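You operate a simulated robot arm through the tools that you are given. There is no shell and no other tool. Be economical: measure what you need, move in short steps, check, and stop when the job is done.

Carry out the task below with a simulated robot arm. There is one attempt and no reset: what you move stays moved.

## Task
Lift the loose foot ring off the shell and brush a paste patch on its bottom.
Fine: swing the bar clear first; ring on the bench, brush back, paste tin closed. Set down upright: paste brush. A coat counts when it lies all over at full strength: go over it till it gets no stronger.
Where things are to end (x, y in the base frame): small foot ring within 0.1 m of [0.38, 0.39].
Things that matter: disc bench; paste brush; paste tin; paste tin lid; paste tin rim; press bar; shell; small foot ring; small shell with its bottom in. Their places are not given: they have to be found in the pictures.

Only the result counts: the job must be done as asked and must still hold three seconds after the hand-in. Knocking over, shifting, dropping, spilling or breaking anything else fails it.

## Robot
A 7-joint arm with a two-finger parallel gripper, fixed in place. Base frame: the origin is at the foot of the arm, x ahead of it, y to its left, z up; the work surface is at about z = 0. Lengths are in m, angles in degrees, forces in N, time in s.
With the tool pointing down near the work surface it reaches from about 0.24 to 0.62 m from the base axis. Its first joint turns from -66.0 to 66.0 degrees. Payload 2.6 kg.
Tool frame: the origin (TCP) lies between the finger pads and is the grasp point; the fingertips stand 0.03 m ahead of it; z points along the fingers, y is the line along which they close. The gripper opens to 0.094 m. The fingers are 0.028 m wide and 0.01 m thick; the gripper's body (0.05 by 0.096 m) begins 0.055 m behind the TCP.
Orientation is that of the tool frame in the base frame, as [roll, pitch, yaw] about the fixed x, y, z axes, in that order (R = Rz(yaw) Ry(pitch) Rx(roll)). With the fingers straight down and closing along the base's y, the tool's x points along the base's -x, its y along +y and its z along -z.

## Interface
- The arm moves only by the tool move_arm. Its argument "rows" is a list of rows, each an object of numbers (a shift or turn left out is 0, a gripper value left out holds the last): "x", "y", "z": the shift along the tool's x, y, z in m; "ax", "ay", "az": the turn, a rotation vector about the tool's x, y, z in degrees; "jaw": the finger opening in m, from 0 to 0.094. In form: [{"x": .., "y": .., "z": .., "ax": .., "ay": .., "az": .., "jaw": ..}, ...]. A call has 1 to 10 rows; each row shifts and turns the commanded pose from where the row before left it, along the tool's axes as they then stand. Rows are played at 5 a second. More than 0.05 m and 8.6 degrees between two rows, or a gripper value outside its range, and nothing of the call is played. Where a pose cannot be reached the arm comes as near as it can. A force on the tool above 90 N (or 10 N above the force at the start of the call, whichever is more), or a blocked arm, ends the call early, and 0.2 s more pass. Each finger travels about 0.072 m/s and halts on what it meets, pressing with about 44 N; the grip force reading is that of the motor and also rises with nothing between the fingers. The clock runs only during rows and for 0.2 s after the last one: add rows that do not move to give the fingers time. The reply holds the time, the measured pose of the TCP, the force on the tool along the base axes, the opening and the grip force, in the units named above and with some noise, with the torque about the TCP (base axes, N m) and any sound that the robot's microphone picked up.
- Cameras (640 x 400 px; columns grow to the right, rows downward): "scene" is fixed at [0.0401, 0.4176, 0.5847]; the picture's right is [-0.82, -0.57, 0.00], its down [-0.30, 0.43, -0.85] and it looks along [0.48, -0.70, -0.53] (base axes); focal length 245 px, centre (320, 200). "wrist" rides on the gripper at [0.076, 0.014, -0.102] in the tool frame; the picture's right is [-0.18, 0.98, 0.00], its down [-0.75, -0.14, -0.64] and it looks along [-0.63, -0.12, 0.77] (tool axes); focal length 243 px, centre (320, 200).
- capture(camera): a new picture of that camera. It takes no simulated time.
- probe_pixels(camera, pixels): for up to 12 pixels [column, row] of the newest picture of that camera ("zoom" is the newest enlarged one), the place [x, y, z] in the base frame of the surface seen there, good to about 0.003 m, but the place of the scene camera against the robot may be out by one fixed shift of up to 0.025 m in any direction. It takes no simulated time.
- close_up(camera, box): a new picture of the part [left, top, right, bottom] of that camera's present view, enlarged. It takes no simulated time.
- finish_job(): hands the job in; it is judged then, once.

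Keep the steps short. Do not move on a guess: measure, check each grasp and each placing, and mend mistakes. In all there are 80 turns and 54 pictures (those below and enlarged ones count). Leave the gripper open and the arm clear of the work at the hand-in unless told otherwise, and finish with a single line.

The tools are called after "Emit:" by a JSON object that holds its "op" and its "data". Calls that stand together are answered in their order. move_arm: Moves the arm, as the interface text tells. Its arguments: {"type":"object","properties":{"rows":{"type":"array"}},"required":["rows"]} The other tools are called the same way: capture (camera) takes a picture; probe_pixels (camera, pixels) gives the place of the surface under pixels of a picture; close_up (camera, box) takes an enlarged picture of a part of a camera's view; finish_job () hands the job in.

At the start:

```text
time: 0.0
eef_pos: [0.3604, 0.0256, 0.4039]
tcp_rot: [-180.0, 0.0, -180.0]
contact_force: [-0.5, 0.9, -0.5]
wrist_torque: [0.0, -0.05, 0.0]
grip_width: 0.0941
finger_force: 0.0
```

scene: 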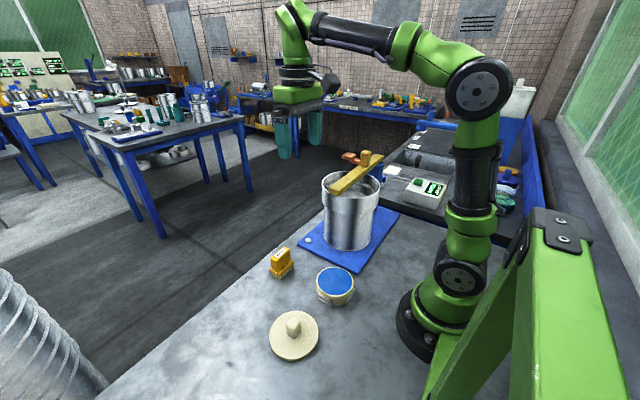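
wrist: 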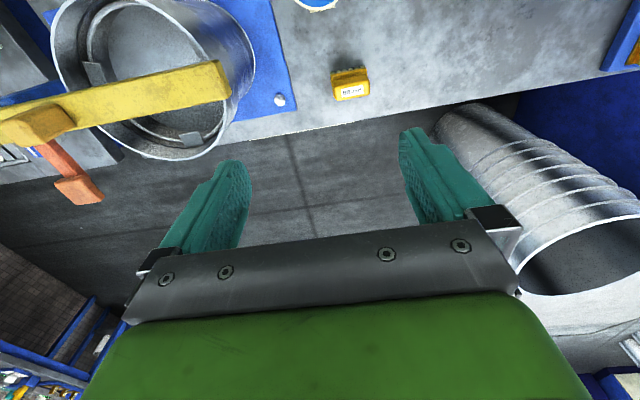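

I see a shell (cylinder) with a yellow bar across it, a paste tin, a tin lid with a knob and a yellow item (the brush, perhaps). I'll enlarge both views.

Emit:
{"op": "close_up", "data": {"camera": "scene", "box": [240, 130, 440, 255]}}

Emit:
{"op": "close_up", "data": {"camera": "scene", "box": [240, 240, 400, 370]}}

Emit:
{"op": "close_up", "data": {"camera": "wrist", "box": [0, 0, 400, 220]}}

```text
3.20 times, centred on (340, 192) of scene
```

zoom: 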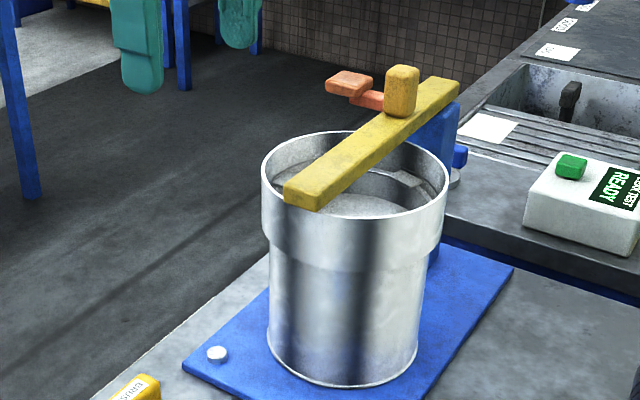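

```text
3.08 times, centred on (320, 305) of scene
```

zoom: 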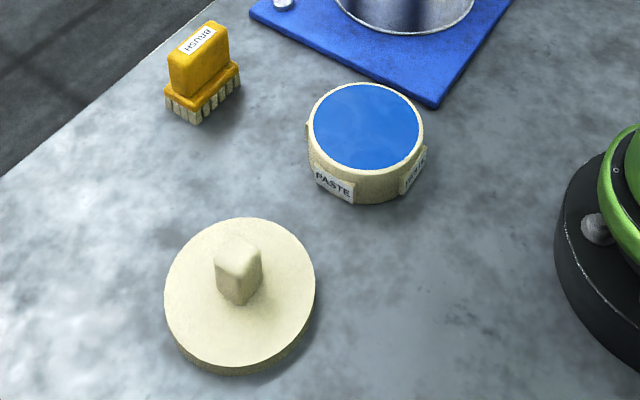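

```text
1.60 times, centred on (200, 110) of wrist
```

zoom: 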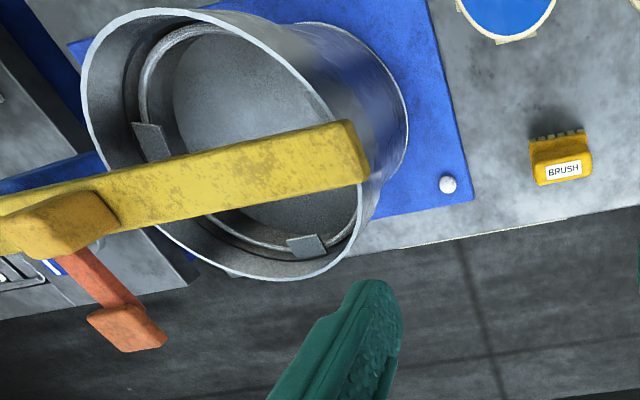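

The zoom shows a ring with two tabs inside the shell, a bar with a yellow grip block, and an orange lever. Next I measure them with the wrist camera, which is not shifted.

Emit:
{"op": "probe_pixels", "data": {"camera": "zoom", "pixels": [[350, 150], [60, 215], [60, 245], [105, 282], [125, 335], [152, 142], [305, 246], [250, 90], [85, 90], [180, 11], [345, 255], [200, 32]]}}

Emit:
{"op": "probe_pixels", "data": {"camera": "scene", "pixels": [[283, 256], [277, 270], [335, 281], [293, 324], [291, 340], [348, 157], [367, 153], [375, 157], [335, 190], [305, 240], [320, 290], [383, 180]]}}

Emit:
{"op": "probe_pixels", "data": {"camera": "wrist", "pixels": [[352, 92], [350, 72], [280, 100], [316, 3], [222, 85], [225, 100]]}}

```text
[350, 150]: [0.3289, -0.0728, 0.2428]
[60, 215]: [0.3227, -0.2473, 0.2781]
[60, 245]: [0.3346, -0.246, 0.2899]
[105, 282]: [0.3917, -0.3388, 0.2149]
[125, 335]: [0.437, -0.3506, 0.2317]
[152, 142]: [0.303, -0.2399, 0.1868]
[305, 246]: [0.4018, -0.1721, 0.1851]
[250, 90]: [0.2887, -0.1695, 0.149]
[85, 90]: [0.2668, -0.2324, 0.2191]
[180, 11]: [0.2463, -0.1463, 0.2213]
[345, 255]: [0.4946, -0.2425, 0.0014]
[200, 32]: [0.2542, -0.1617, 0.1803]
```

```text
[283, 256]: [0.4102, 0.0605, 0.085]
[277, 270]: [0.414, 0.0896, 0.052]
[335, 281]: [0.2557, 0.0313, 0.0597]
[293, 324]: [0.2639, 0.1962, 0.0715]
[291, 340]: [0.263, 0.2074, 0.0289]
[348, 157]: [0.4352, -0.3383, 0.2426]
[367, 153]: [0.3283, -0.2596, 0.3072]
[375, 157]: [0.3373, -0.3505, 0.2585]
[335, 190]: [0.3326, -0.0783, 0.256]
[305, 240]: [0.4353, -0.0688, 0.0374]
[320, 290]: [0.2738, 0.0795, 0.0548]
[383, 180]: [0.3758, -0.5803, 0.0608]
```

```text
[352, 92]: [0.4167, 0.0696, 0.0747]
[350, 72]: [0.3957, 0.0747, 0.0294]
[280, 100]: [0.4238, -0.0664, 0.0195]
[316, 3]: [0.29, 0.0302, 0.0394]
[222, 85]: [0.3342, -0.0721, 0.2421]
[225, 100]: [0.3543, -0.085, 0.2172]
```

The bar tip is at about (0.33, -0.07, 0.24) and the shell rim is at z of about 0.22. I need a better view of the shell, so I move high above it.

Emit:
{"op": "move_arm", "data": {"rows": [{"y": -0.045, "z": -0.01, "x": 0.014}, {"y": -0.045, "z": -0.01, "x": 0.014}, {"y": -0.045, "z": -0.01, "x": 0.014}, {"y": -0.045, "z": -0.01, "x": 0.014}, {"y": -0.03, "z": -0.01, "x": 0.014}, {}]}}

Emit:
{"op": "capture", "data": {"camera": "wrist"}}

```text
time: 1.4
eef_pos: [0.2896, -0.1863, 0.4544]
tcp_rot: [180.0, 0.1, 179.9]
contact_force: [0.4, 0.3, 0.1]
wrist_torque: [0.01, 0.01, 0.04]
grip_width: 0.0938
finger_force: 0.1
```

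```text
48 pictures are left
```

wrist: 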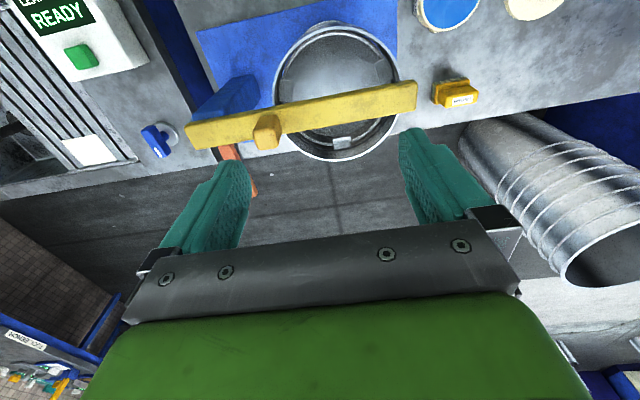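

Emit:
{"op": "close_up", "data": {"camera": "wrist", "box": [140, 10, 440, 200]}}

```text
2.11 times, centred on (290, 105) of wrist
```

zoom: 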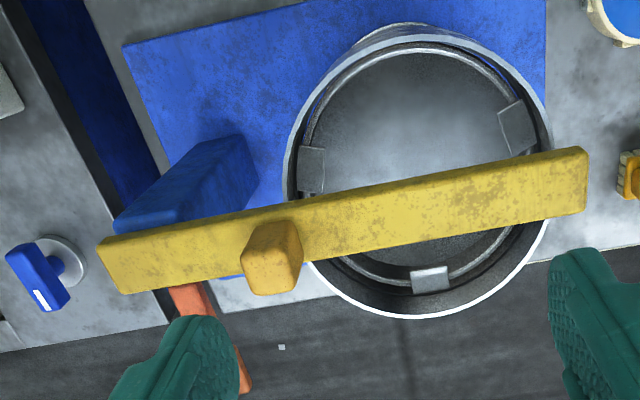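

Three tabs on the ring are now visible, with a blue post under the bar and the orange lever beneath. I probe them.

Emit:
{"op": "probe_pixels", "data": {"camera": "zoom", "pixels": [[310, 170], [518, 128], [430, 278], [420, 120], [288, 180], [548, 110], [420, 317], [410, 30], [575, 185], [115, 265], [265, 235], [285, 265]]}}

Emit:
{"op": "probe_pixels", "data": {"camera": "zoom", "pixels": [[195, 298], [235, 380], [220, 165], [150, 210], [30, 265], [65, 258], [575, 210], [120, 290], [400, 48], [305, 110], [530, 90], [345, 295]]}}

```text
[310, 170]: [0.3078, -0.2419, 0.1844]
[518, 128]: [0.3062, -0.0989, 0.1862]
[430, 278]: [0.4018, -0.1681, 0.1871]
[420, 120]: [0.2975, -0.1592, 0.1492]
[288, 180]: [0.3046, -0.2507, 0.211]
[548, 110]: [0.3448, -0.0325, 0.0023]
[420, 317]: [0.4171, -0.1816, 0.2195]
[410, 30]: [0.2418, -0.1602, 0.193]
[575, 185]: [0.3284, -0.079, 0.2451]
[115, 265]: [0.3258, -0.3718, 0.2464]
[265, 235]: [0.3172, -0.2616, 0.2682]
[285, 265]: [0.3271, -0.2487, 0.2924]
```

```text
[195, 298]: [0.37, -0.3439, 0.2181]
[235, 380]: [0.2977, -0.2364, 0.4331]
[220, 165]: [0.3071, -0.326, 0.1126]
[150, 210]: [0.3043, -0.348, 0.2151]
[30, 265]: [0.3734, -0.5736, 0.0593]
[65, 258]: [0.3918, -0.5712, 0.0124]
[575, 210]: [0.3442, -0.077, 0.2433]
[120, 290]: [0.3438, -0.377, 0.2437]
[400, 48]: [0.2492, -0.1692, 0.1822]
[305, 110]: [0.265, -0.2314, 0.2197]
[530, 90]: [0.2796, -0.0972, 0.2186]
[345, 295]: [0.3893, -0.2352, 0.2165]
```

The shell centre works out at (0.330, -0.170) with a rim radius of about 0.088, and the ring tabs lie at radius 0.074. I need to understand the pivot and the orange lever, so I move closer to that side.

Emit:
{"op": "close_up", "data": {"camera": "scene", "box": [330, 140, 410, 190]}}

Emit:
{"op": "move_arm", "data": {"rows": [{"y": -0.04, "x": 0.01, "z": 0.0}, {"y": -0.04, "x": 0.01, "z": 0}, {"y": -0.04, "x": 0.01}, {"y": -0.03, "x": 0.01}, {}]}}

Emit:
{"op": "close_up", "data": {"camera": "wrist", "box": [220, 10, 520, 200]}}

```text
8.00 times, centred on (370, 165) of scene
```

zoom: 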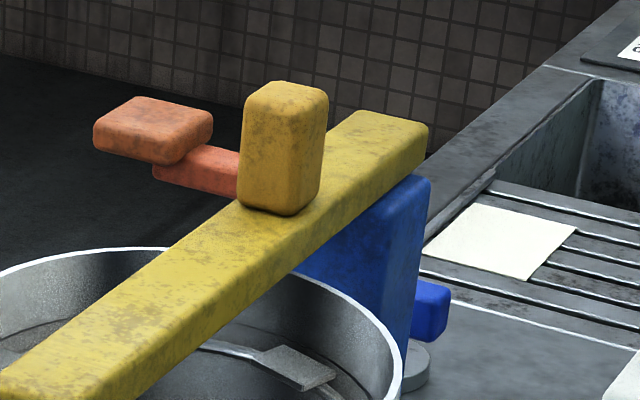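

```text
time: 2.6
eef_pos: [0.2498, -0.3358, 0.4534]
tcp_rot: [179.9, 0.1, 179.9]
contact_force: [-0.6, -0.1, 0.2]
wrist_torque: [-0.02, 0.03, 0.01]
grip_width: 0.094
finger_force: 0.1
```

```text
2.11 times, centred on (370, 105) of wrist
```

zoom: 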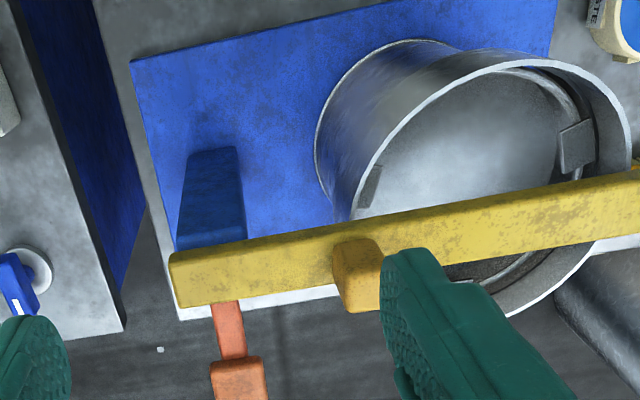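

The orange lever runs out from under the bar at the post. I measure the knob, bar edges and lever in this view.

Emit:
{"op": "probe_pixels", "data": {"camera": "zoom", "pixels": [[340, 248], [372, 242], [350, 270], [376, 262], [362, 300], [334, 265], [230, 320], [225, 355], [240, 370], [205, 200], [220, 160], [240, 265]]}}

```text
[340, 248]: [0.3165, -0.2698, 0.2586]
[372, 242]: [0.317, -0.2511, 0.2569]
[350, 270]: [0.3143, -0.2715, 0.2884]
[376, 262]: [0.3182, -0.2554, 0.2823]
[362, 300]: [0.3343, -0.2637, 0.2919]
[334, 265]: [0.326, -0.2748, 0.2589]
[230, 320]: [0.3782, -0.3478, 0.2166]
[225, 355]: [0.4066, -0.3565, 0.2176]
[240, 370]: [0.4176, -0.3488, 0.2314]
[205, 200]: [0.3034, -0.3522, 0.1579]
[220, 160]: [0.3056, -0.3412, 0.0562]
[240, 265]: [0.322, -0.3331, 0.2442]
```

The knob spans about x 0.314–0.345, y -0.275 to -0.245, with its top at 0.292. I go above it and partly down, then check.

Emit:
{"op": "move_arm", "data": {"rows": [{"x": -0.04, "y": 0.038}, {"x": -0.04, "y": 0.038}, {"z": 0.04}, {"z": 0.04}, {"z": 0.035}, {}]}}

Emit:
{"op": "capture", "data": {"camera": "wrist"}}

Emit:
{"op": "close_up", "data": {"camera": "scene", "box": [300, 90, 420, 190]}}

```text
refused: row 1 steps farther than a row can; nothing moved
```

```text
44 pictures are left
```

wrist: 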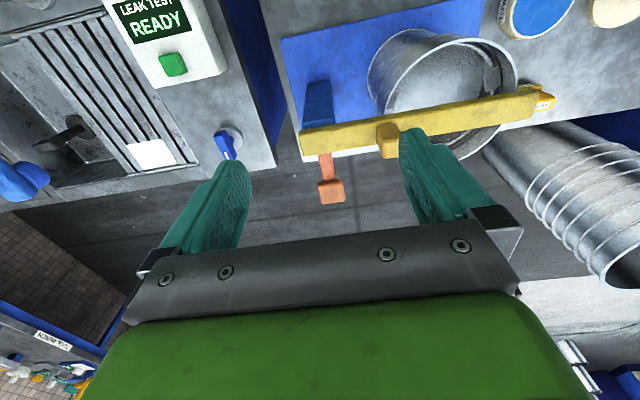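

```text
4.00 times, centred on (360, 140) of scene
```

zoom: 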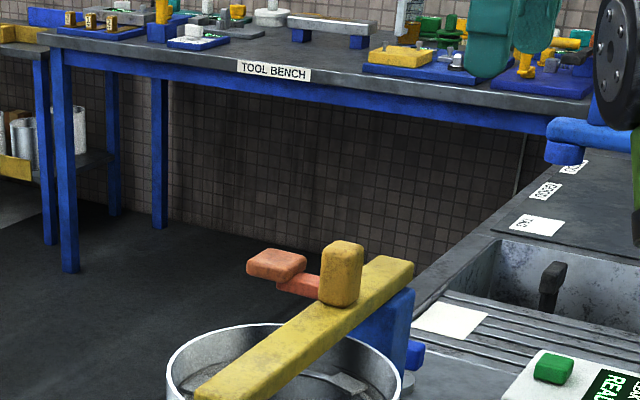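

The step was too long (0.05 m limit on the total shift), so I repeat it in shorter ones.

Emit:
{"op": "move_arm", "data": {"rows": [{"x": -0.027, "y": 0.0255}, {"x": -0.027, "y": 0.0255}, {"x": -0.026, "y": 0.025}, {"z": 0.04}, {"z": 0.04}, {"z": 0.035}, {}]}}

Emit:
{"op": "close_up", "data": {"camera": "wrist", "box": [120, 0, 520, 250]}}

Emit:
{"op": "close_up", "data": {"camera": "scene", "box": [300, 90, 420, 190]}}

```text
time: 4.2
eef_pos: [0.3298, -0.2598, 0.3387]
tcp_rot: [180.0, 0.1, -180.0]
contact_force: [0.2, 0.0, 1.0]
wrist_torque: [0.0, -0.04, 0.01]
grip_width: 0.094
finger_force: 0.2
```

```text
1.60 times, centred on (320, 125) of wrist
```

zoom: 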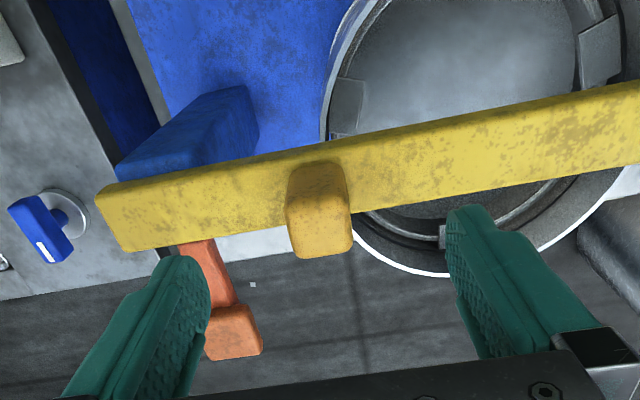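

```text
4.00 times, centred on (360, 140) of scene
```

zoom: 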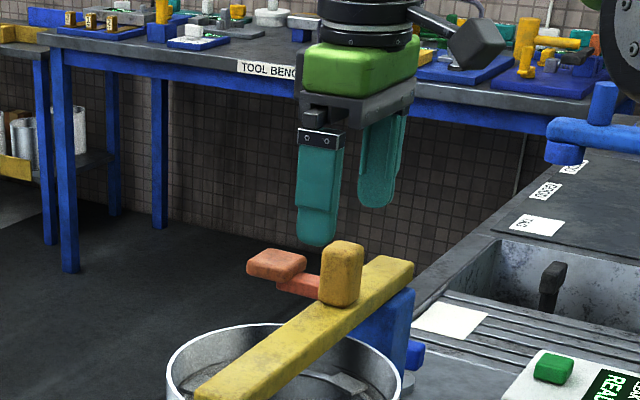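

The knob sits between the fingers. I descend to z of about 0.284 and close on it.

Emit:
{"op": "move_arm", "data": {"rows": [{"z": 0.02}, {"z": 0.02}, {"z": 0.014}, {"jaw": 0.06}, {"jaw": 0.04}, {"jaw": 0.02}, {"jaw": 0.02}, {}]}}

```text
time: 6.0
eef_pos: [0.3302, -0.2604, 0.2845]
tcp_rot: [179.9, -0.1, 180.0]
contact_force: [2.3, -5.6, -5.8]
wrist_torque: [-0.02, -0.44, 0.14]
grip_width: 0.0325
finger_force: 44.8
```

The knob is gripped (0.0325 wide). I test a small swing toward +x, away from the robot.

Emit:
{"op": "move_arm", "data": {"rows": [{"x": -0.004, "az": 2.6}, {"x": -0.004, "az": 2.6}, {}]}}

```text
time: 6.8
eef_pos: [0.3371, -0.2611, 0.2837]
tcp_rot: [-179.8, -0.3, 174.4]
contact_force: [-37.3, 0.7, -0.1]
wrist_torque: [0.06, -0.04, 0.2]
grip_width: 0.0327
finger_force: 45.4
```

There's about 37 N of resistance. I look whether the bar turned.

Emit:
{"op": "close_up", "data": {"camera": "wrist", "box": [120, 0, 520, 250]}}

```text
1.60 times, centred on (320, 125) of wrist
```

zoom: 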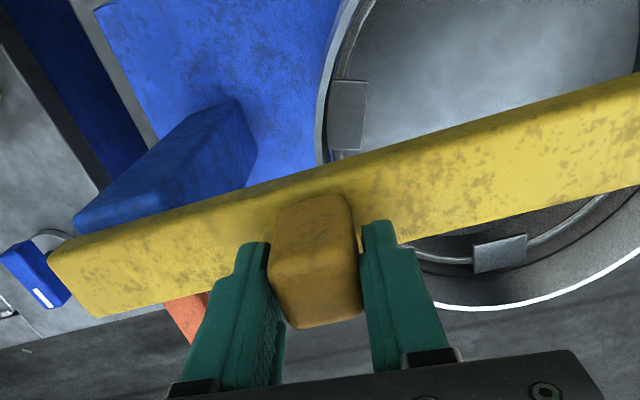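

Emit:
{"op": "probe_pixels", "data": {"camera": "zoom", "pixels": [[60, 255], [90, 310], [600, 100], [600, 190], [230, 205], [635, 80]]}}

```text
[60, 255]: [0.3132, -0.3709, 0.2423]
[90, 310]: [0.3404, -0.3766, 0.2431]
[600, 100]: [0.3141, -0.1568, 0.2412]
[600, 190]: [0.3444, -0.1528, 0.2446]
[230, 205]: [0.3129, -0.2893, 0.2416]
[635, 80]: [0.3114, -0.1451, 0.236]
```

The bar is still straight along y, so it doesn't give that way. I go back and test toward -x.

Emit:
{"op": "move_arm", "data": {"rows": [{"x": 0.004, "az": -2.6}, {"x": 0.004, "az": -2.6}, {"x": 0.004, "az": -2.6}, {"x": 0.004, "az": -2.6}, {}]}}

Emit:
{"op": "close_up", "data": {"camera": "wrist", "box": [120, 0, 520, 250]}}

```text
time: 8.0
eef_pos: [0.3235, -0.2605, 0.2846]
tcp_rot: [-179.6, 0.1, -174.6]
contact_force: [11.8, -27.3, -9.7]
wrist_torque: [0.31, -0.29, 0.87]
grip_width: 0.0321
finger_force: 45.1
```

```text
1.60 times, centred on (320, 125) of wrist
```

zoom: 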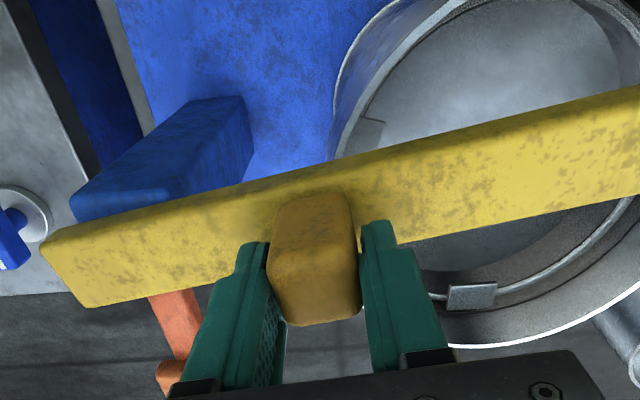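

Emit:
{"op": "probe_pixels", "data": {"camera": "zoom", "pixels": [[50, 245], [85, 300], [600, 103], [600, 195], [230, 205], [170, 330]]}}

```text
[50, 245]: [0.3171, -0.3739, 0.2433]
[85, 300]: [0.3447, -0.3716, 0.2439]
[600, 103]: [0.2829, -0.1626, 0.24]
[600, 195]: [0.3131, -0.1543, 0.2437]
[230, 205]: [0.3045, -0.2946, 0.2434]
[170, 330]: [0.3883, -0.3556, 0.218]
```

The bar turned about 9° toward -x, so that way is free and it pivots near (0.33, -0.355). I carry on along the arc, easing slightly inward.

Emit:
{"op": "move_arm", "data": {"rows": [{"y": -0.002, "az": -3}, {"x": 0.008, "y": -0.0004, "az": -5}, {"x": 0.008, "y": -0.0004, "az": -5}, {"x": 0.008, "y": -0.0004, "az": -5}, {"x": 0.008, "y": -0.0004, "az": -5}, {}]}}

```text
time: 9.4
eef_pos: [0.2932, -0.268, 0.2848]
tcp_rot: [179.4, 0.3, -151.8]
contact_force: [-17.0, 35.2, 16.1]
wrist_torque: [-0.45, 0.67, -0.16]
grip_width: 0.0323
finger_force: 45.5
```

It follows the arc (r of about 0.093). I ease the strain outward and continue.

Emit:
{"op": "move_arm", "data": {"rows": [{"y": 0.002, "az": 3}, {"x": 0.008, "y": -0.0003, "az": -5}, {"x": 0.008, "y": -0.0003, "az": -5}, {"x": 0.008, "y": -0.0003, "az": -5}, {"x": 0.008, "y": -0.0003, "az": -5}, {}]}}

Emit:
{"op": "close_up", "data": {"camera": "scene", "box": [280, 90, 440, 250]}}

```text
time: 10.8
eef_pos: [0.2653, -0.2897, 0.2839]
tcp_rot: [-179.8, 0.0, -134.7]
contact_force: [0.3, 1.0, 13.8]
wrist_torque: [0.46, -0.31, 0.1]
grip_width: 0.0324
finger_force: 44.8
```

```text
2.50 times, centred on (360, 170) of scene
```

zoom: 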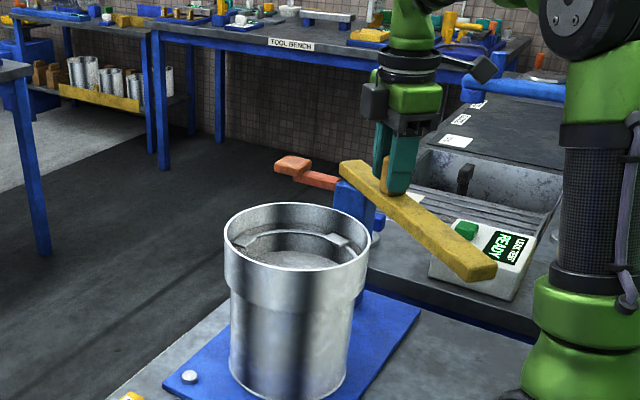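

The bar is swinging freely. I check the leak-test box height before going further that way.

Emit:
{"op": "probe_pixels", "data": {"camera": "zoom", "pixels": [[465, 230], [505, 245], [485, 270], [440, 262], [330, 225], [290, 165]]}}

```text
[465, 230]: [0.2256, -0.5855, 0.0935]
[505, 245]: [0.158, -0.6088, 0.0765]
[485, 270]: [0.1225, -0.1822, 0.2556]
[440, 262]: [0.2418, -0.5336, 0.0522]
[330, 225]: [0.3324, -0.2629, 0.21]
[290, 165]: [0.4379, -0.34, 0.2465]
```

The box is low and far away. I continue the swing to roughly 80°.

Emit:
{"op": "move_arm", "data": {"rows": [{"x": 0.008, "y": -0.0003, "az": -5}, {"x": 0.008, "y": -0.0003, "az": -5}, {"x": 0.008, "y": -0.0003, "az": -5}, {"x": 0.008, "y": -0.0003, "az": -5}, {}]}}

```text
time: 12.0
eef_pos: [0.2498, -0.3108, 0.2839]
tcp_rot: [-179.9, 0.3, -114.3]
contact_force: [20.1, 10.3, 15.9]
wrist_torque: [-0.72, 0.33, 0.29]
grip_width: 0.0323
finger_force: 45.1
```

Emit:
{"op": "move_arm", "data": {"rows": [{"x": 0.006, "y": 0.0015, "az": 1}, {"x": 0.008, "y": -0.0003, "az": -5}, {"x": 0.008, "y": -0.0003, "az": -5}, {"x": 0.008, "y": -0.0003, "az": -5}, {}]}}

Emit:
{"op": "close_up", "data": {"camera": "scene", "box": [280, 90, 440, 250]}}

```text
time: 13.2
eef_pos: [0.237, -0.342, 0.2857]
tcp_rot: [-179.7, 0.0, -100.6]
contact_force: [27.6, -6.5, -6.9]
wrist_torque: [-0.31, 0.31, -0.33]
grip_width: 0.0361
finger_force: 14.6
```

```text
2.50 times, centred on (360, 170) of scene
```

zoom: 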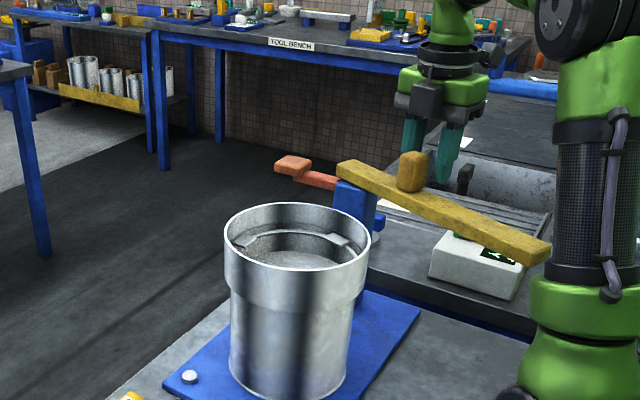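

The grip slipped off with the bar at about 55–60°. I rise straight up and look.

Emit:
{"op": "move_arm", "data": {"rows": [{"jaw": 0.094, "z": -0.001}, {"z": -0.002}, {"z": -0.04}, {"z": -0.04}, {"z": -0.04}, {}]}}

Emit:
{"op": "capture", "data": {"camera": "wrist"}}

```text
time: 14.6
eef_pos: [0.2383, -0.3402, 0.3728]
tcp_rot: [-179.8, -0.2, -101.1]
contact_force: [0.0, 0.2, 0.1]
wrist_torque: [0.0, -0.04, 0.0]
grip_width: 0.094
finger_force: 0.0
out of reach, approached as far as the arm can: row 5
```

```text
36 pictures are left
```

wrist: 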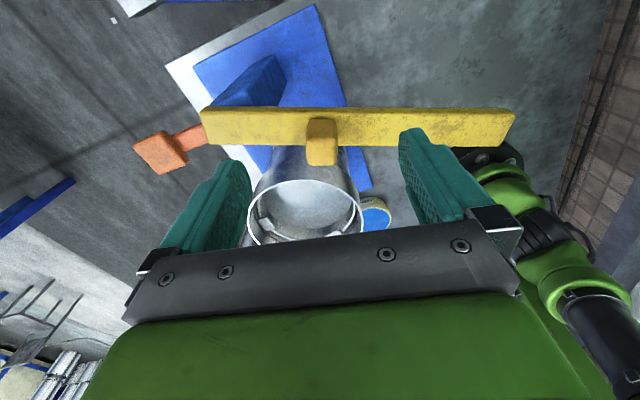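

Emit:
{"op": "probe_pixels", "data": {"camera": "wrist", "pixels": [[205, 112], [205, 142], [510, 112], [508, 145], [325, 125], [322, 155], [245, 100], [155, 150], [260, 125], [450, 125]]}}

```text
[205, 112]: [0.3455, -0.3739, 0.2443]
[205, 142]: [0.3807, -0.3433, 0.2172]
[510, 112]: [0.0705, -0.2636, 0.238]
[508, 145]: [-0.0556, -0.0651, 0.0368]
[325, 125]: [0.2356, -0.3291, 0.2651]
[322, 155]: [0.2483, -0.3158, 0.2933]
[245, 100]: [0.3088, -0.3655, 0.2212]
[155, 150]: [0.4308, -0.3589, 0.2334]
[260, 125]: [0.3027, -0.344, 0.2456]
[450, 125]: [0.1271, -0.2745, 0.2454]
```

The bar now stands at 68° and is already off the shell. I'll nudge it further with closed fingers against its +y face, near (0.20, -0.29).

Emit:
{"op": "move_arm", "data": {"rows": [{"jaw": 0.0, "x": -0.032, "y": 0.019}, {"x": -0.032, "y": 0.019}, {"x": -0.032, "y": 0.019}, {}, {"z": 0.04}, {"z": 0.04}, {"z": 0.033}, {}]}}

```text
time: 16.4
eef_pos: [0.1986, -0.2354, 0.2644]
tcp_rot: [180.0, 0.0, -100.8]
contact_force: [0.0, 0.7, 0.3]
wrist_torque: [0.0, 0.01, 0.0]
grip_width: 0.0001
finger_force: 32.9
```

Emit:
{"op": "move_arm", "data": {"rows": [{"z": 0.006}, {"x": 0.02}, {"x": 0.015}, {"x": 0.015}, {"x": 0.013}, {"x": 0.012}, {}]}}

Emit:
{"op": "close_up", "data": {"camera": "scene", "box": [280, 90, 440, 250]}}

```text
time: 17.3
eef_pos: [0.1955, -0.2624, 0.2557]
tcp_rot: [179.9, 2.8, -101.2]
contact_force: [0.9, 4.0, 1.5]
wrist_torque: [0.06, -0.01, -0.05]
grip_width: 0.0
finger_force: 32.8
stopped in row 4: the force on the tool passed its limit at 99 N (the readings are from after the stop); the commanded pose is now the measured one
```

```text
2.50 times, centred on (360, 170) of scene
```

zoom: 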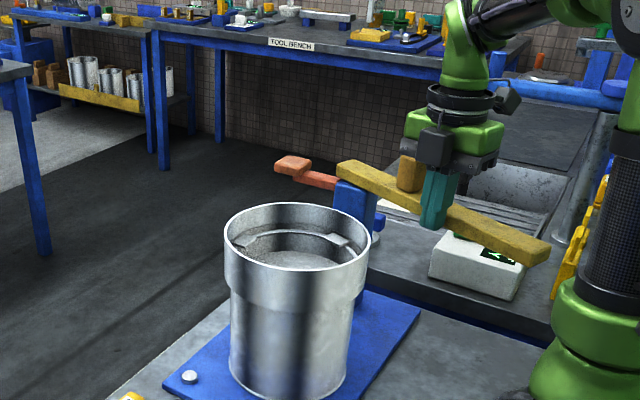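

The force limit tripped with the bar not moving, so it is at its end stop near 70° and the shell is clear. I back off, rise and turn the tool back to the standard orientation.

Emit:
{"op": "move_arm", "data": {"rows": [{"x": -0.03}, {"z": -0.04}, {"z": -0.04, "az": 8}, {"z": -0.04, "az": 8}, {"z": -0.03, "az": 8}, {"az": 8}, {"az": 8}, {"az": 8}, {"az": 8}, {"az": 8}]}}

```text
time: 19.5
eef_pos: [0.2006, -0.2399, 0.4075]
tcp_rot: [177.5, 1.0, -165.5]
contact_force: [-0.8, 0.1, 0.5]
wrist_torque: [0.0, 0.01, -0.01]
grip_width: 0.0
finger_force: 33.6
```

Emit:
{"op": "move_arm", "data": {"rows": [{"az": 7.2, "jaw": 0.08}, {"az": 7.3}, {"ax": 2.5, "ay": 1.0}, {"x": -0.035, "y": 0.035, "z": -0.005}, {"x": -0.035, "y": 0.035, "z": -0.005}, {}]}}

Emit:
{"op": "close_up", "data": {"camera": "wrist", "box": [180, 0, 500, 200]}}

```text
time: 20.9
eef_pos: [0.2694, -0.1687, 0.4152]
tcp_rot: [180.0, -0.6, -179.7]
contact_force: [-0.3, -0.3, -0.7]
wrist_torque: [-0.02, 0.03, 0.0]
grip_width: 0.08
finger_force: 0.0
```

```text
2.00 times, centred on (340, 100) of wrist
```

zoom: 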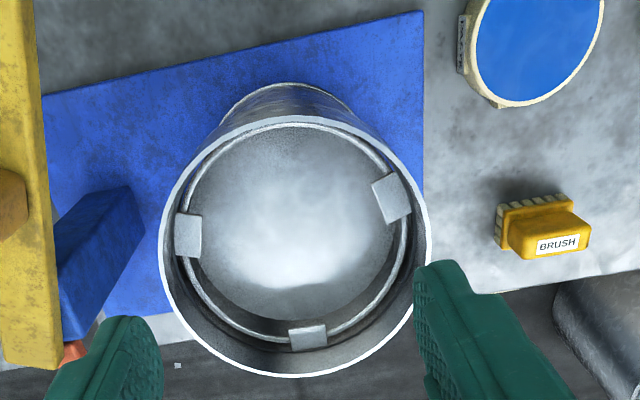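

The ring is a thin hoop with three flat tabs. I measure the hoop, tabs and the gap to the shell wall.

Emit:
{"op": "probe_pixels", "data": {"camera": "zoom", "pixels": [[180, 235], [198, 235], [308, 328], [308, 346], [308, 352], [250, 333], [250, 345], [290, 316], [350, 337], [398, 280], [408, 300], [300, 125]]}}

Emit:
{"op": "probe_pixels", "data": {"camera": "zoom", "pixels": [[290, 220], [200, 290], [215, 290], [193, 290], [382, 188], [402, 205], [395, 235], [408, 240], [388, 240], [308, 370], [163, 230], [425, 220]]}}

Emit:
{"op": "close_up", "data": {"camera": "wrist", "box": [250, 120, 410, 200]}}

```text
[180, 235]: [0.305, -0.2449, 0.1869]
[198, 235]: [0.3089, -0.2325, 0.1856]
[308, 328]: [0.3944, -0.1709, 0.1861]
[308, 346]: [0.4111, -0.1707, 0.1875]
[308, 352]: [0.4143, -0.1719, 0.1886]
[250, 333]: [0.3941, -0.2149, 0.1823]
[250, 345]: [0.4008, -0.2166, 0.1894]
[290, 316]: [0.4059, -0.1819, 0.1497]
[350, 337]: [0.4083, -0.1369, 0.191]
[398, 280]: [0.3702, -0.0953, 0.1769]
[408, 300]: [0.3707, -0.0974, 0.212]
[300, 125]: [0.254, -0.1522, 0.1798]
```

```text
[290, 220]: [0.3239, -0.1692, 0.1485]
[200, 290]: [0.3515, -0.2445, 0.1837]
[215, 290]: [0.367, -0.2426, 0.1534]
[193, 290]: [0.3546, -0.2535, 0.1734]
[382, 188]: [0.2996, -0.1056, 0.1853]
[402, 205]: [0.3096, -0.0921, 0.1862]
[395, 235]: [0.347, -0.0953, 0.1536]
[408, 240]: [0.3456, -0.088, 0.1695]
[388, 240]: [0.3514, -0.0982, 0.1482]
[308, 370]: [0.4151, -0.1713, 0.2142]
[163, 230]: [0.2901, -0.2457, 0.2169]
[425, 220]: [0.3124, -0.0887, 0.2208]
```

```text
4.00 times, centred on (330, 160) of wrist
```

zoom: 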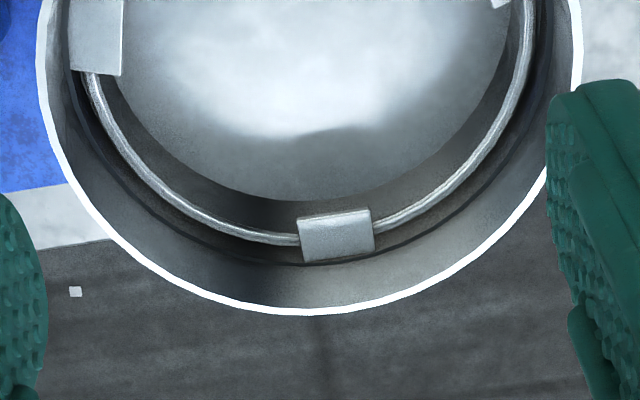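

The hoop has radius of about 0.078 and top z 0.183. The tabs are plates from r 0.064 to 0.082 at z 0.186, and the gap outside the hoop is only about 6 mm, too thin for a finger. I go lower to see the tab's profile.

Emit:
{"op": "move_arm", "data": {"rows": [{"z": 0.04, "x": -0.01}, {"z": 0.04, "x": -0.01}, {"z": 0.03, "x": -0.01}, {}]}}

Emit:
{"op": "close_up", "data": {"camera": "wrist", "box": [200, 0, 480, 180]}}

```text
time: 21.9
eef_pos: [0.2987, -0.1694, 0.3056]
tcp_rot: [179.8, -0.6, -179.8]
contact_force: [0.7, -0.2, -0.7]
wrist_torque: [0.01, 0.01, 0.0]
grip_width: 0.0799
finger_force: 0.1
```

```text
2.22 times, centred on (340, 90) of wrist
```

zoom: 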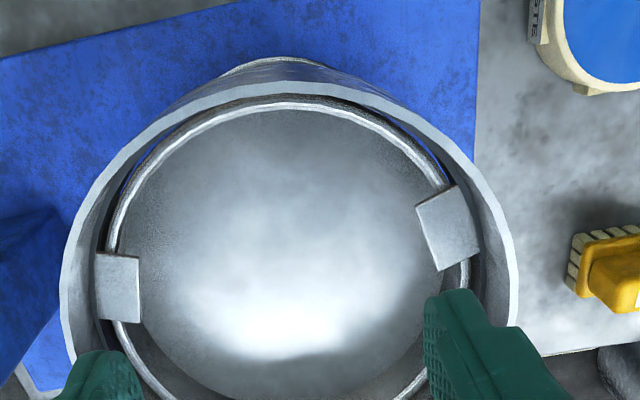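

I see blue through the gap between hoop and outer band. So the inner hoop is the shell's own rim, the outer band is the loose foot ring, and its three tabs rest on the shell rim. I measure the outer band's profile in the scene view.

Emit:
{"op": "probe_pixels", "data": {"camera": "scene", "pixels": [[350, 199], [350, 204], [350, 208], [350, 211], [350, 213], [350, 215], [350, 217], [350, 220], [350, 225], [350, 235], [350, 245], [350, 249]]}}

Emit:
{"op": "probe_pixels", "data": {"camera": "zoom", "pixels": [[72, 280], [68, 300], [490, 230], [510, 250], [270, 95], [280, 84], [180, 122], [120, 200], [420, 135], [300, 200], [280, 330], [200, 200]]}}

```text
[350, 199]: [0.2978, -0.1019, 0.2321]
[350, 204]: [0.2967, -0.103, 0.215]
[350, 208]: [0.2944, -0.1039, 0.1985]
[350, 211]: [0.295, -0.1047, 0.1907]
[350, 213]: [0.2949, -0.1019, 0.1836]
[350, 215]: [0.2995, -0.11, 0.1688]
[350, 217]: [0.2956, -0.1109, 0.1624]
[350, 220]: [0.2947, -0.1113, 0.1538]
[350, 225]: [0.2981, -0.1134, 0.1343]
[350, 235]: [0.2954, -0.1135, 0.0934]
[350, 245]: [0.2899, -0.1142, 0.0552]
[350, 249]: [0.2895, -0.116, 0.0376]
```

```text
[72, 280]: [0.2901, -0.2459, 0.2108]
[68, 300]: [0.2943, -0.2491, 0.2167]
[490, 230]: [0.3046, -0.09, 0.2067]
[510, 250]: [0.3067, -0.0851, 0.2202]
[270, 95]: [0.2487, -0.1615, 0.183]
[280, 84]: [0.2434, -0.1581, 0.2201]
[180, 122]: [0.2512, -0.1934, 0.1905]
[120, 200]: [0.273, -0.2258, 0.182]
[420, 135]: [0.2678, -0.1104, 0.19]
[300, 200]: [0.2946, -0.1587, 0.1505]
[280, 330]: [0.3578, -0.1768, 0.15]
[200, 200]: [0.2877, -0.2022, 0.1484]
```

Confirmed: the band steps in at z of about 0.165, so the foot ring spans z 0.163–0.22 with radius 0.088. I'll grip its wall at the -60° spot (0.373, -0.245), between the tabs, with the fingers closing radially. First I move above it and turn the tool.

Emit:
{"op": "move_arm", "data": {"rows": [{"x": -0.025, "y": -0.025, "jaw": 0.045}, {"x": -0.025, "y": -0.025}, {"x": -0.0246, "y": -0.0253}, {"az": -7.5, "ay": -0.6}, {"az": -7.5}, {"az": -7.5}, {"az": -7.5}, {}]}}

Emit:
{"op": "capture", "data": {"camera": "wrist"}}

```text
time: 23.7
eef_pos: [0.3731, -0.2452, 0.306]
tcp_rot: [180.0, 0.0, -149.7]
contact_force: [-0.3, -0.7, -0.4]
wrist_torque: [0.03, 0.01, -0.02]
grip_width: 0.045
finger_force: 0.1
```

```text
31 pictures are left
```

wrist: 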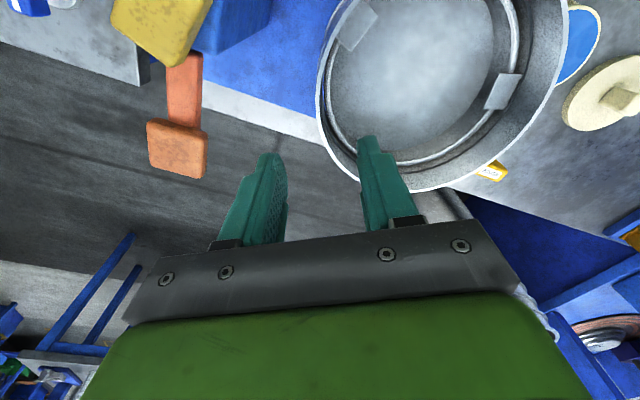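

The wall arc runs below the jaw. I descend in small steps to z of about 0.223, so the tips reach 0.193, above the shell rim at 0.183.

Emit:
{"op": "move_arm", "data": {"rows": [{"z": 0.03}, {"z": 0.02}, {"z": 0.01}, {"z": 0.01}, {"z": 0.006}, {}]}}

Emit:
{"op": "close_up", "data": {"camera": "wrist", "box": [180, 0, 580, 250]}}

```text
time: 25.1
eef_pos: [0.3744, -0.2432, 0.2287]
tcp_rot: [179.9, 0.2, -149.6]
contact_force: [-0.9, -0.2, 0.1]
wrist_torque: [0.03, 0.02, 0.0]
grip_width: 0.045
finger_force: 0.0
```

```text
1.60 times, centred on (380, 125) of wrist
```

zoom: 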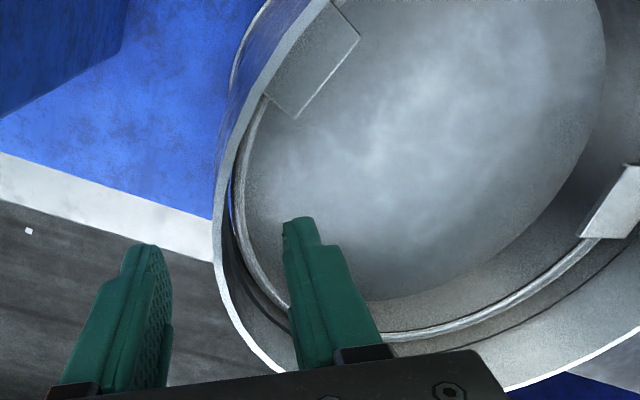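

The wall lies between the fingers. I go down 5 mm more and close.

Emit:
{"op": "move_arm", "data": {"rows": [{"z": 0.005}, {"jaw": 0.025}, {"jaw": 0.01}, {"jaw": 0.0}, {"jaw": 0.0}, {}]}}

```text
time: 26.5
eef_pos: [0.3742, -0.243, 0.224]
tcp_rot: [179.8, 0.0, -149.7]
contact_force: [1.6, 1.3, -0.3]
wrist_torque: [-0.16, -0.12, -0.2]
grip_width: 0.0066
finger_force: 41.5
```

Gripped, with wall and curvature giving 6.6 mm. I lift slowly.

Emit:
{"op": "move_arm", "data": {"rows": [{"z": -0.005}, {"z": -0.01}, {"z": -0.015}, {"z": -0.02}, {}]}}

Emit:
{"op": "capture", "data": {"camera": "scene"}}

```text
time: 27.7
eef_pos: [0.374, -0.2438, 0.2766]
tcp_rot: [179.9, -0.1, -149.7]
contact_force: [0.2, 0.9, -1.5]
wrist_torque: [-0.19, -0.11, -0.02]
grip_width: 0.0068
finger_force: 41.0
```

```text
29 pictures are left
```

scene: 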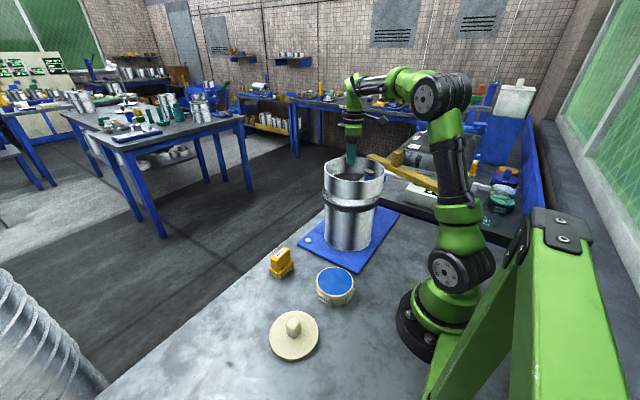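

The ring hangs level. Before carrying, I check the bench edge near the target spot.

Emit:
{"op": "probe_pixels", "data": {"camera": "scene", "pixels": [[110, 395], [130, 380], [195, 387], [240, 380], [150, 385], [200, 335], [260, 290]]}}

Emit:
{"op": "move_arm", "data": {"rows": [{"z": -0.04}, {"z": -0.045}, {"x": -0.0262, "y": 0.0378}, {"x": -0.0262, "y": 0.0378}, {"x": -0.0262, "y": 0.0378}, {"x": -0.0262, "y": 0.0378}, {}]}}

```text
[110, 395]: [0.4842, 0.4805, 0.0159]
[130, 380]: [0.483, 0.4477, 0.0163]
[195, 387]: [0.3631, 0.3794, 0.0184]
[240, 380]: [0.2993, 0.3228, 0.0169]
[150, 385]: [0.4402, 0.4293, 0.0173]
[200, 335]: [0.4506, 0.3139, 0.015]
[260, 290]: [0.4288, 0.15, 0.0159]
```

```text
time: 29.3
eef_pos: [0.388, -0.0597, 0.3586]
tcp_rot: [179.9, 0.1, -149.7]
contact_force: [-0.6, -0.3, -2.7]
wrist_torque: [-0.19, -0.1, 0.0]
grip_width: 0.0067
finger_force: 40.7
```

Emit:
{"op": "move_arm", "data": {"rows": [{"x": -0.0254, "y": 0.0376}, {"x": -0.0254, "y": 0.0376}, {"x": -0.0254, "y": 0.0376}, {"x": -0.0254, "y": 0.0376}, {"x": -0.0254, "y": 0.0376}, {"x": -0.0254, "y": 0.0376}, {"x": -0.0254, "y": 0.0376}, {"x": -0.0254, "y": 0.0376}, {}]}}

Emit:
{"op": "capture", "data": {"camera": "scene"}}

```text
time: 31.3
eef_pos: [0.4117, 0.3064, 0.3617]
tcp_rot: [179.9, 0.0, -149.8]
contact_force: [0.8, 0.4, -2.4]
wrist_torque: [-0.21, -0.09, 0.03]
grip_width: 0.0064
finger_force: 40.7
```

```text
28 pictures are left
```

scene: 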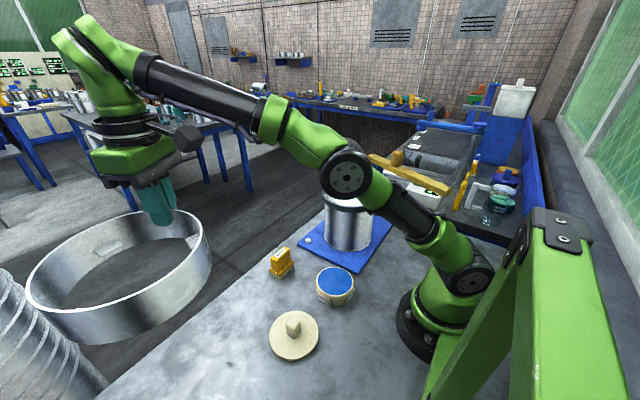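

The ring centre is at about (0.368, 0.379). I lower it.

Emit:
{"op": "move_arm", "data": {"rows": [{"z": 0.045}, {"z": 0.045}, {"z": 0.045}, {"z": 0.045}, {"z": 0.045}, {"z": 0.04}, {"z": 0.02}, {}]}}

Emit:
{"op": "move_arm", "data": {"rows": [{"z": 0.005}, {"z": 0.004}, {}]}}

```text
time: 33.1
eef_pos: [0.415, 0.3023, 0.0743]
tcp_rot: [179.9, 0.1, -149.8]
contact_force: [-0.3, 0.6, -1.8]
wrist_torque: [-0.17, -0.11, 0.01]
grip_width: 0.0065
finger_force: 40.2
```

```text
time: 33.9
eef_pos: [0.4135, 0.3025, 0.067]
tcp_rot: [179.9, 0.2, -149.7]
contact_force: [0.2, 0.9, -3.0]
wrist_torque: [-0.09, -0.11, -0.03]
grip_width: 0.0064
finger_force: 39.8
```

Emit:
{"op": "move_arm", "data": {"rows": [{"z": 0.003}, {"z": 0.002}, {}]}}

Emit:
{"op": "close_up", "data": {"camera": "scene", "box": [80, 200, 400, 400]}}

```text
time: 34.7
eef_pos: [0.4129, 0.3023, 0.0619]
tcp_rot: [179.9, 0.1, -149.7]
contact_force: [-0.1, 0.1, -1.6]
wrist_torque: [-0.11, -0.16, -0.01]
grip_width: 0.0062
finger_force: 40.2
```

```text
2.00 times, centred on (240, 300) of scene
```

zoom: 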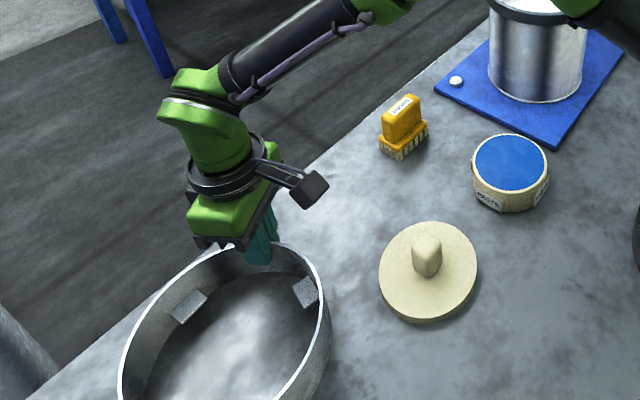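

Still no contact force and the ring is close to the bench. I lower it gently a bit more.

Emit:
{"op": "move_arm", "data": {"rows": [{"z": 0.002}, {"z": 0.002}, {"z": 0.001}, {}]}}

```text
time: 35.7
eef_pos: [0.4137, 0.3045, 0.0612]
tcp_rot: [179.7, 0.6, -149.7]
contact_force: [-10.8, -6.5, 40.4]
wrist_torque: [-0.18, 0.02, -0.16]
grip_width: 0.0063
finger_force: 40.6
```

Contact. I ease up 4 mm and open the fingers.

Emit:
{"op": "move_arm", "data": {"rows": [{"z": -0.004}, {"jaw": 0.015}, {"jaw": 0.03}, {"jaw": 0.04}, {}]}}

Emit:
{"op": "move_arm", "data": {"rows": [{"z": -0.02}, {"z": -0.04}, {"z": -0.04}, {"z": -0.04}, {"z": -0.04}, {"z": -0.04}, {}]}}

Emit:
{"op": "close_up", "data": {"camera": "scene", "box": [80, 200, 400, 400]}}

```text
time: 36.9
eef_pos: [0.4115, 0.3018, 0.0612]
tcp_rot: [179.9, -0.1, -149.7]
contact_force: [0.6, -1.8, 0.3]
wrist_torque: [0.01, -0.03, -0.01]
grip_width: 0.0399
finger_force: 0.1
```

```text
time: 38.5
eef_pos: [0.413, 0.3016, 0.2801]
tcp_rot: [180.0, 0.1, -149.7]
contact_force: [-0.7, -0.1, 0.4]
wrist_torque: [0.04, -0.01, 0.0]
grip_width: 0.0399
finger_force: 0.0
```

```text
2.00 times, centred on (240, 300) of scene
```

zoom: 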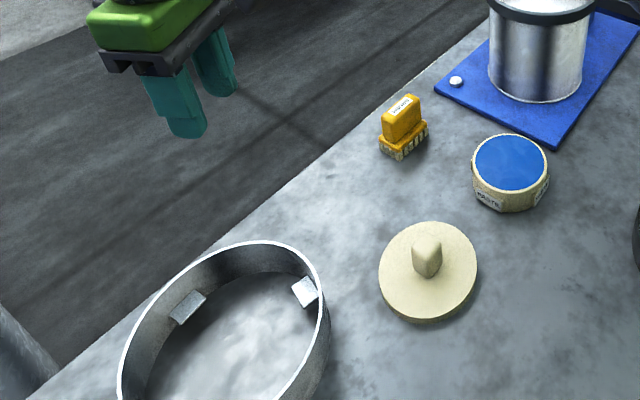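

The ring stands on the bench. Now the brush: I turn the tool back and go toward it for a measured view.

Emit:
{"op": "move_arm", "data": {"rows": [{"az": 7.5, "jaw": 0.08}, {"az": 7.5}, {"az": 7.5}, {"az": 7.3}, {"y": -0.045, "x": 0.01}, {"y": -0.045, "x": 0.01}, {"y": -0.045, "x": 0.01}, {"y": -0.045, "x": 0.01}, {"y": -0.045, "x": 0.01}, {}]}}

Emit:
{"op": "capture", "data": {"camera": "wrist"}}

```text
time: 40.7
eef_pos: [0.3627, 0.0757, 0.2798]
tcp_rot: [179.9, 0.0, -179.5]
contact_force: [0.5, 0.1, -0.2]
wrist_torque: [0.01, 0.0, -0.01]
grip_width: 0.08
finger_force: 0.0
```

```text
25 pictures are left
```

wrist: 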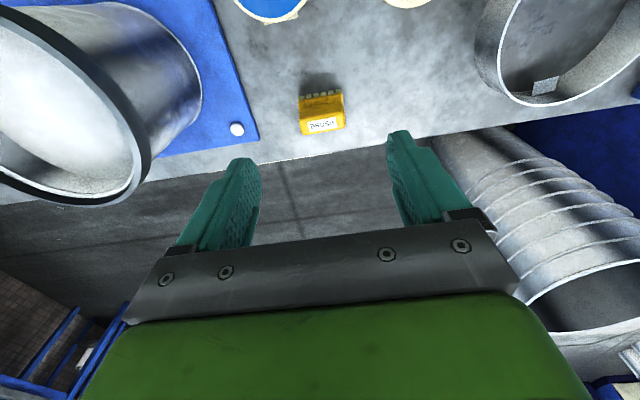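

Emit:
{"op": "close_up", "data": {"camera": "wrist", "box": [220, 0, 420, 150]}}

```text
2.67 times, centred on (320, 75) of wrist
```

zoom: 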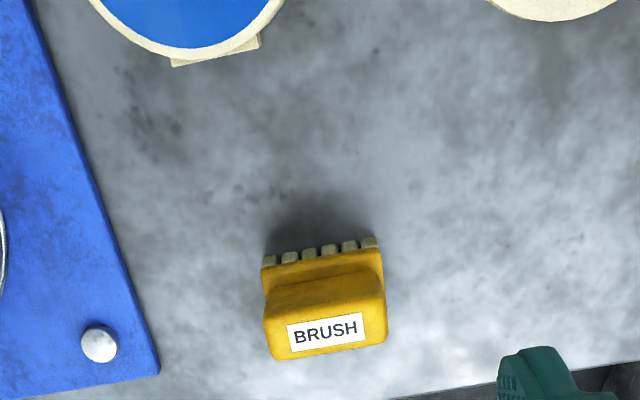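

Emit:
{"op": "probe_pixels", "data": {"camera": "zoom", "pixels": [[272, 318], [378, 306], [381, 338], [275, 354], [325, 330], [266, 275], [378, 258], [325, 285], [270, 263], [370, 244], [290, 258], [320, 315]]}}

```text
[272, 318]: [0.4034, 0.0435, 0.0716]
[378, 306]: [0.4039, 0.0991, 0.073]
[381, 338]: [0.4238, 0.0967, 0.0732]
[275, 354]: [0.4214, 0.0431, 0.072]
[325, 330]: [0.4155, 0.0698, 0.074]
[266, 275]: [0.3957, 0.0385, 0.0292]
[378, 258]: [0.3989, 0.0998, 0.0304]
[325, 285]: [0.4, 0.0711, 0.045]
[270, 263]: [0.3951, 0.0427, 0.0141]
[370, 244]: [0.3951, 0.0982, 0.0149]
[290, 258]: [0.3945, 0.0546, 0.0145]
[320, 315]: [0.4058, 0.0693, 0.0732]
```

The brush top is 0.056 × 0.022 at centre (0.413, 0.070), z 0.074. I'll grip it along y with TCP at z 0.070, so the fingertips stay above the shell rim later. I move above it and come down in two stages.

Emit:
{"op": "move_arm", "data": {"rows": [{"x": -0.025, "y": -0.003, "jaw": 0.088}, {"x": -0.0253, "y": -0.0027, "az": 0.5}, {"z": 0.045}, {"z": 0.045}, {"z": 0.04}, {"z": 0.03}, {}]}}

Emit:
{"op": "capture", "data": {"camera": "wrist"}}

```text
time: 42.3
eef_pos: [0.4122, 0.0711, 0.1212]
tcp_rot: [179.8, 0.0, 180.0]
contact_force: [0.0, -0.1, 0.4]
wrist_torque: [0.04, -0.01, 0.01]
grip_width: 0.0878
finger_force: 0.1
```

```text
23 pictures are left
```

wrist: 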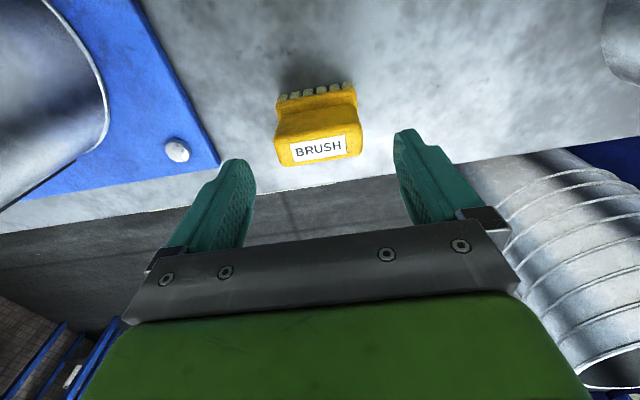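

The brush is centred in the jaw. I lower to z 0.070 and close.

Emit:
{"op": "move_arm", "data": {"rows": [{"z": 0.03}, {"z": 0.0205}, {"jaw": 0.07}, {"jaw": 0.055}, {"jaw": 0.045}, {"jaw": 0.045}, {}]}}

```text
time: 43.9
eef_pos: [0.4134, 0.0725, 0.0705]
tcp_rot: [179.9, 0.0, -180.0]
contact_force: [-0.7, -0.6, -0.3]
wrist_torque: [-0.01, 0.05, 0.01]
grip_width: 0.0655
finger_force: 43.7
```

Gripped (0.0655 wide, over the brush's shoulders). I lift it and move beside the tin to measure the tin.

Emit:
{"op": "move_arm", "data": {"rows": [{"z": -0.02}, {"z": -0.04}, {"z": -0.04}, {"z": -0.04}, {"x": 0.045, "z": -0.02}, {"x": 0.045, "z": -0.02}, {"x": 0.04}, {}]}}

Emit:
{"op": "capture", "data": {"camera": "wrist"}}

```text
time: 45.7
eef_pos: [0.2849, 0.0705, 0.2506]
tcp_rot: [179.9, 0.0, 180.0]
contact_force: [-0.6, 0.4, -0.7]
wrist_torque: [-0.02, 0.01, 0.01]
grip_width: 0.0657
finger_force: 43.9
```

```text
22 pictures are left
```

wrist: 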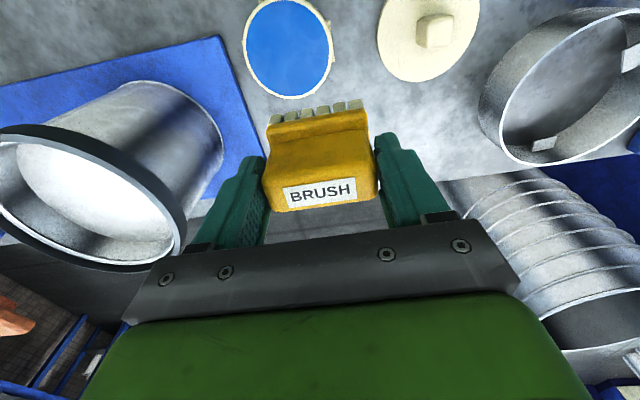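

Emit:
{"op": "probe_pixels", "data": {"camera": "wrist", "pixels": [[245, 48], [332, 46], [288, 48], [285, 2], [291, 97], [251, 48], [327, 46], [291, 90], [435, 30], [380, 40], [478, 25], [418, 80]]}}

Emit:
{"op": "probe_pixels", "data": {"camera": "wrist", "pixels": [[275, 118], [357, 104], [320, 112], [435, 18], [447, 42], [418, 47], [415, 20], [400, 2], [430, 10]]}}

```text
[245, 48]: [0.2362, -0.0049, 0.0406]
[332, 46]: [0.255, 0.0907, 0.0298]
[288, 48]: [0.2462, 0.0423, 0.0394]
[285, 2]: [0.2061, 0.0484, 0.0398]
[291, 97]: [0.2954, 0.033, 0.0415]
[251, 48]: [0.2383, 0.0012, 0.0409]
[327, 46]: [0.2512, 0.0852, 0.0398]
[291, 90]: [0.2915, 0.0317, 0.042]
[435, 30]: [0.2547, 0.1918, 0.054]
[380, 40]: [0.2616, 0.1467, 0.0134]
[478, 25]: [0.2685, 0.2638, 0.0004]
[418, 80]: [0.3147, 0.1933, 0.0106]
```

```text
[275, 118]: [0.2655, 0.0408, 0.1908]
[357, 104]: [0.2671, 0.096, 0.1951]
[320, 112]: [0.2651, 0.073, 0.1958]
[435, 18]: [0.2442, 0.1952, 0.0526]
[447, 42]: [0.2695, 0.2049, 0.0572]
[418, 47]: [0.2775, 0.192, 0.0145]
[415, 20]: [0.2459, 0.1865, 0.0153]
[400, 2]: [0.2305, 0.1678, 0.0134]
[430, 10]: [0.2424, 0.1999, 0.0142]
```

The tin centre is about (0.250, 0.043), radius 0.047, with the paste surface at z 0.040. I move over it and lower the brush until the bristles enter the paste.

Emit:
{"op": "move_arm", "data": {"rows": [{"x": 0.035, "y": -0.0275}, {"z": 0.045}, {"z": 0.045}, {"z": 0.03}, {"z": 0.012}, {}]}}

```text
time: 47.1
eef_pos: [0.2491, 0.0421, 0.118]
tcp_rot: [179.9, 0.0, 180.0]
contact_force: [0.5, 1.0, -0.9]
wrist_torque: [0.0, 0.0, -0.03]
grip_width: 0.0658
finger_force: 44.1
```

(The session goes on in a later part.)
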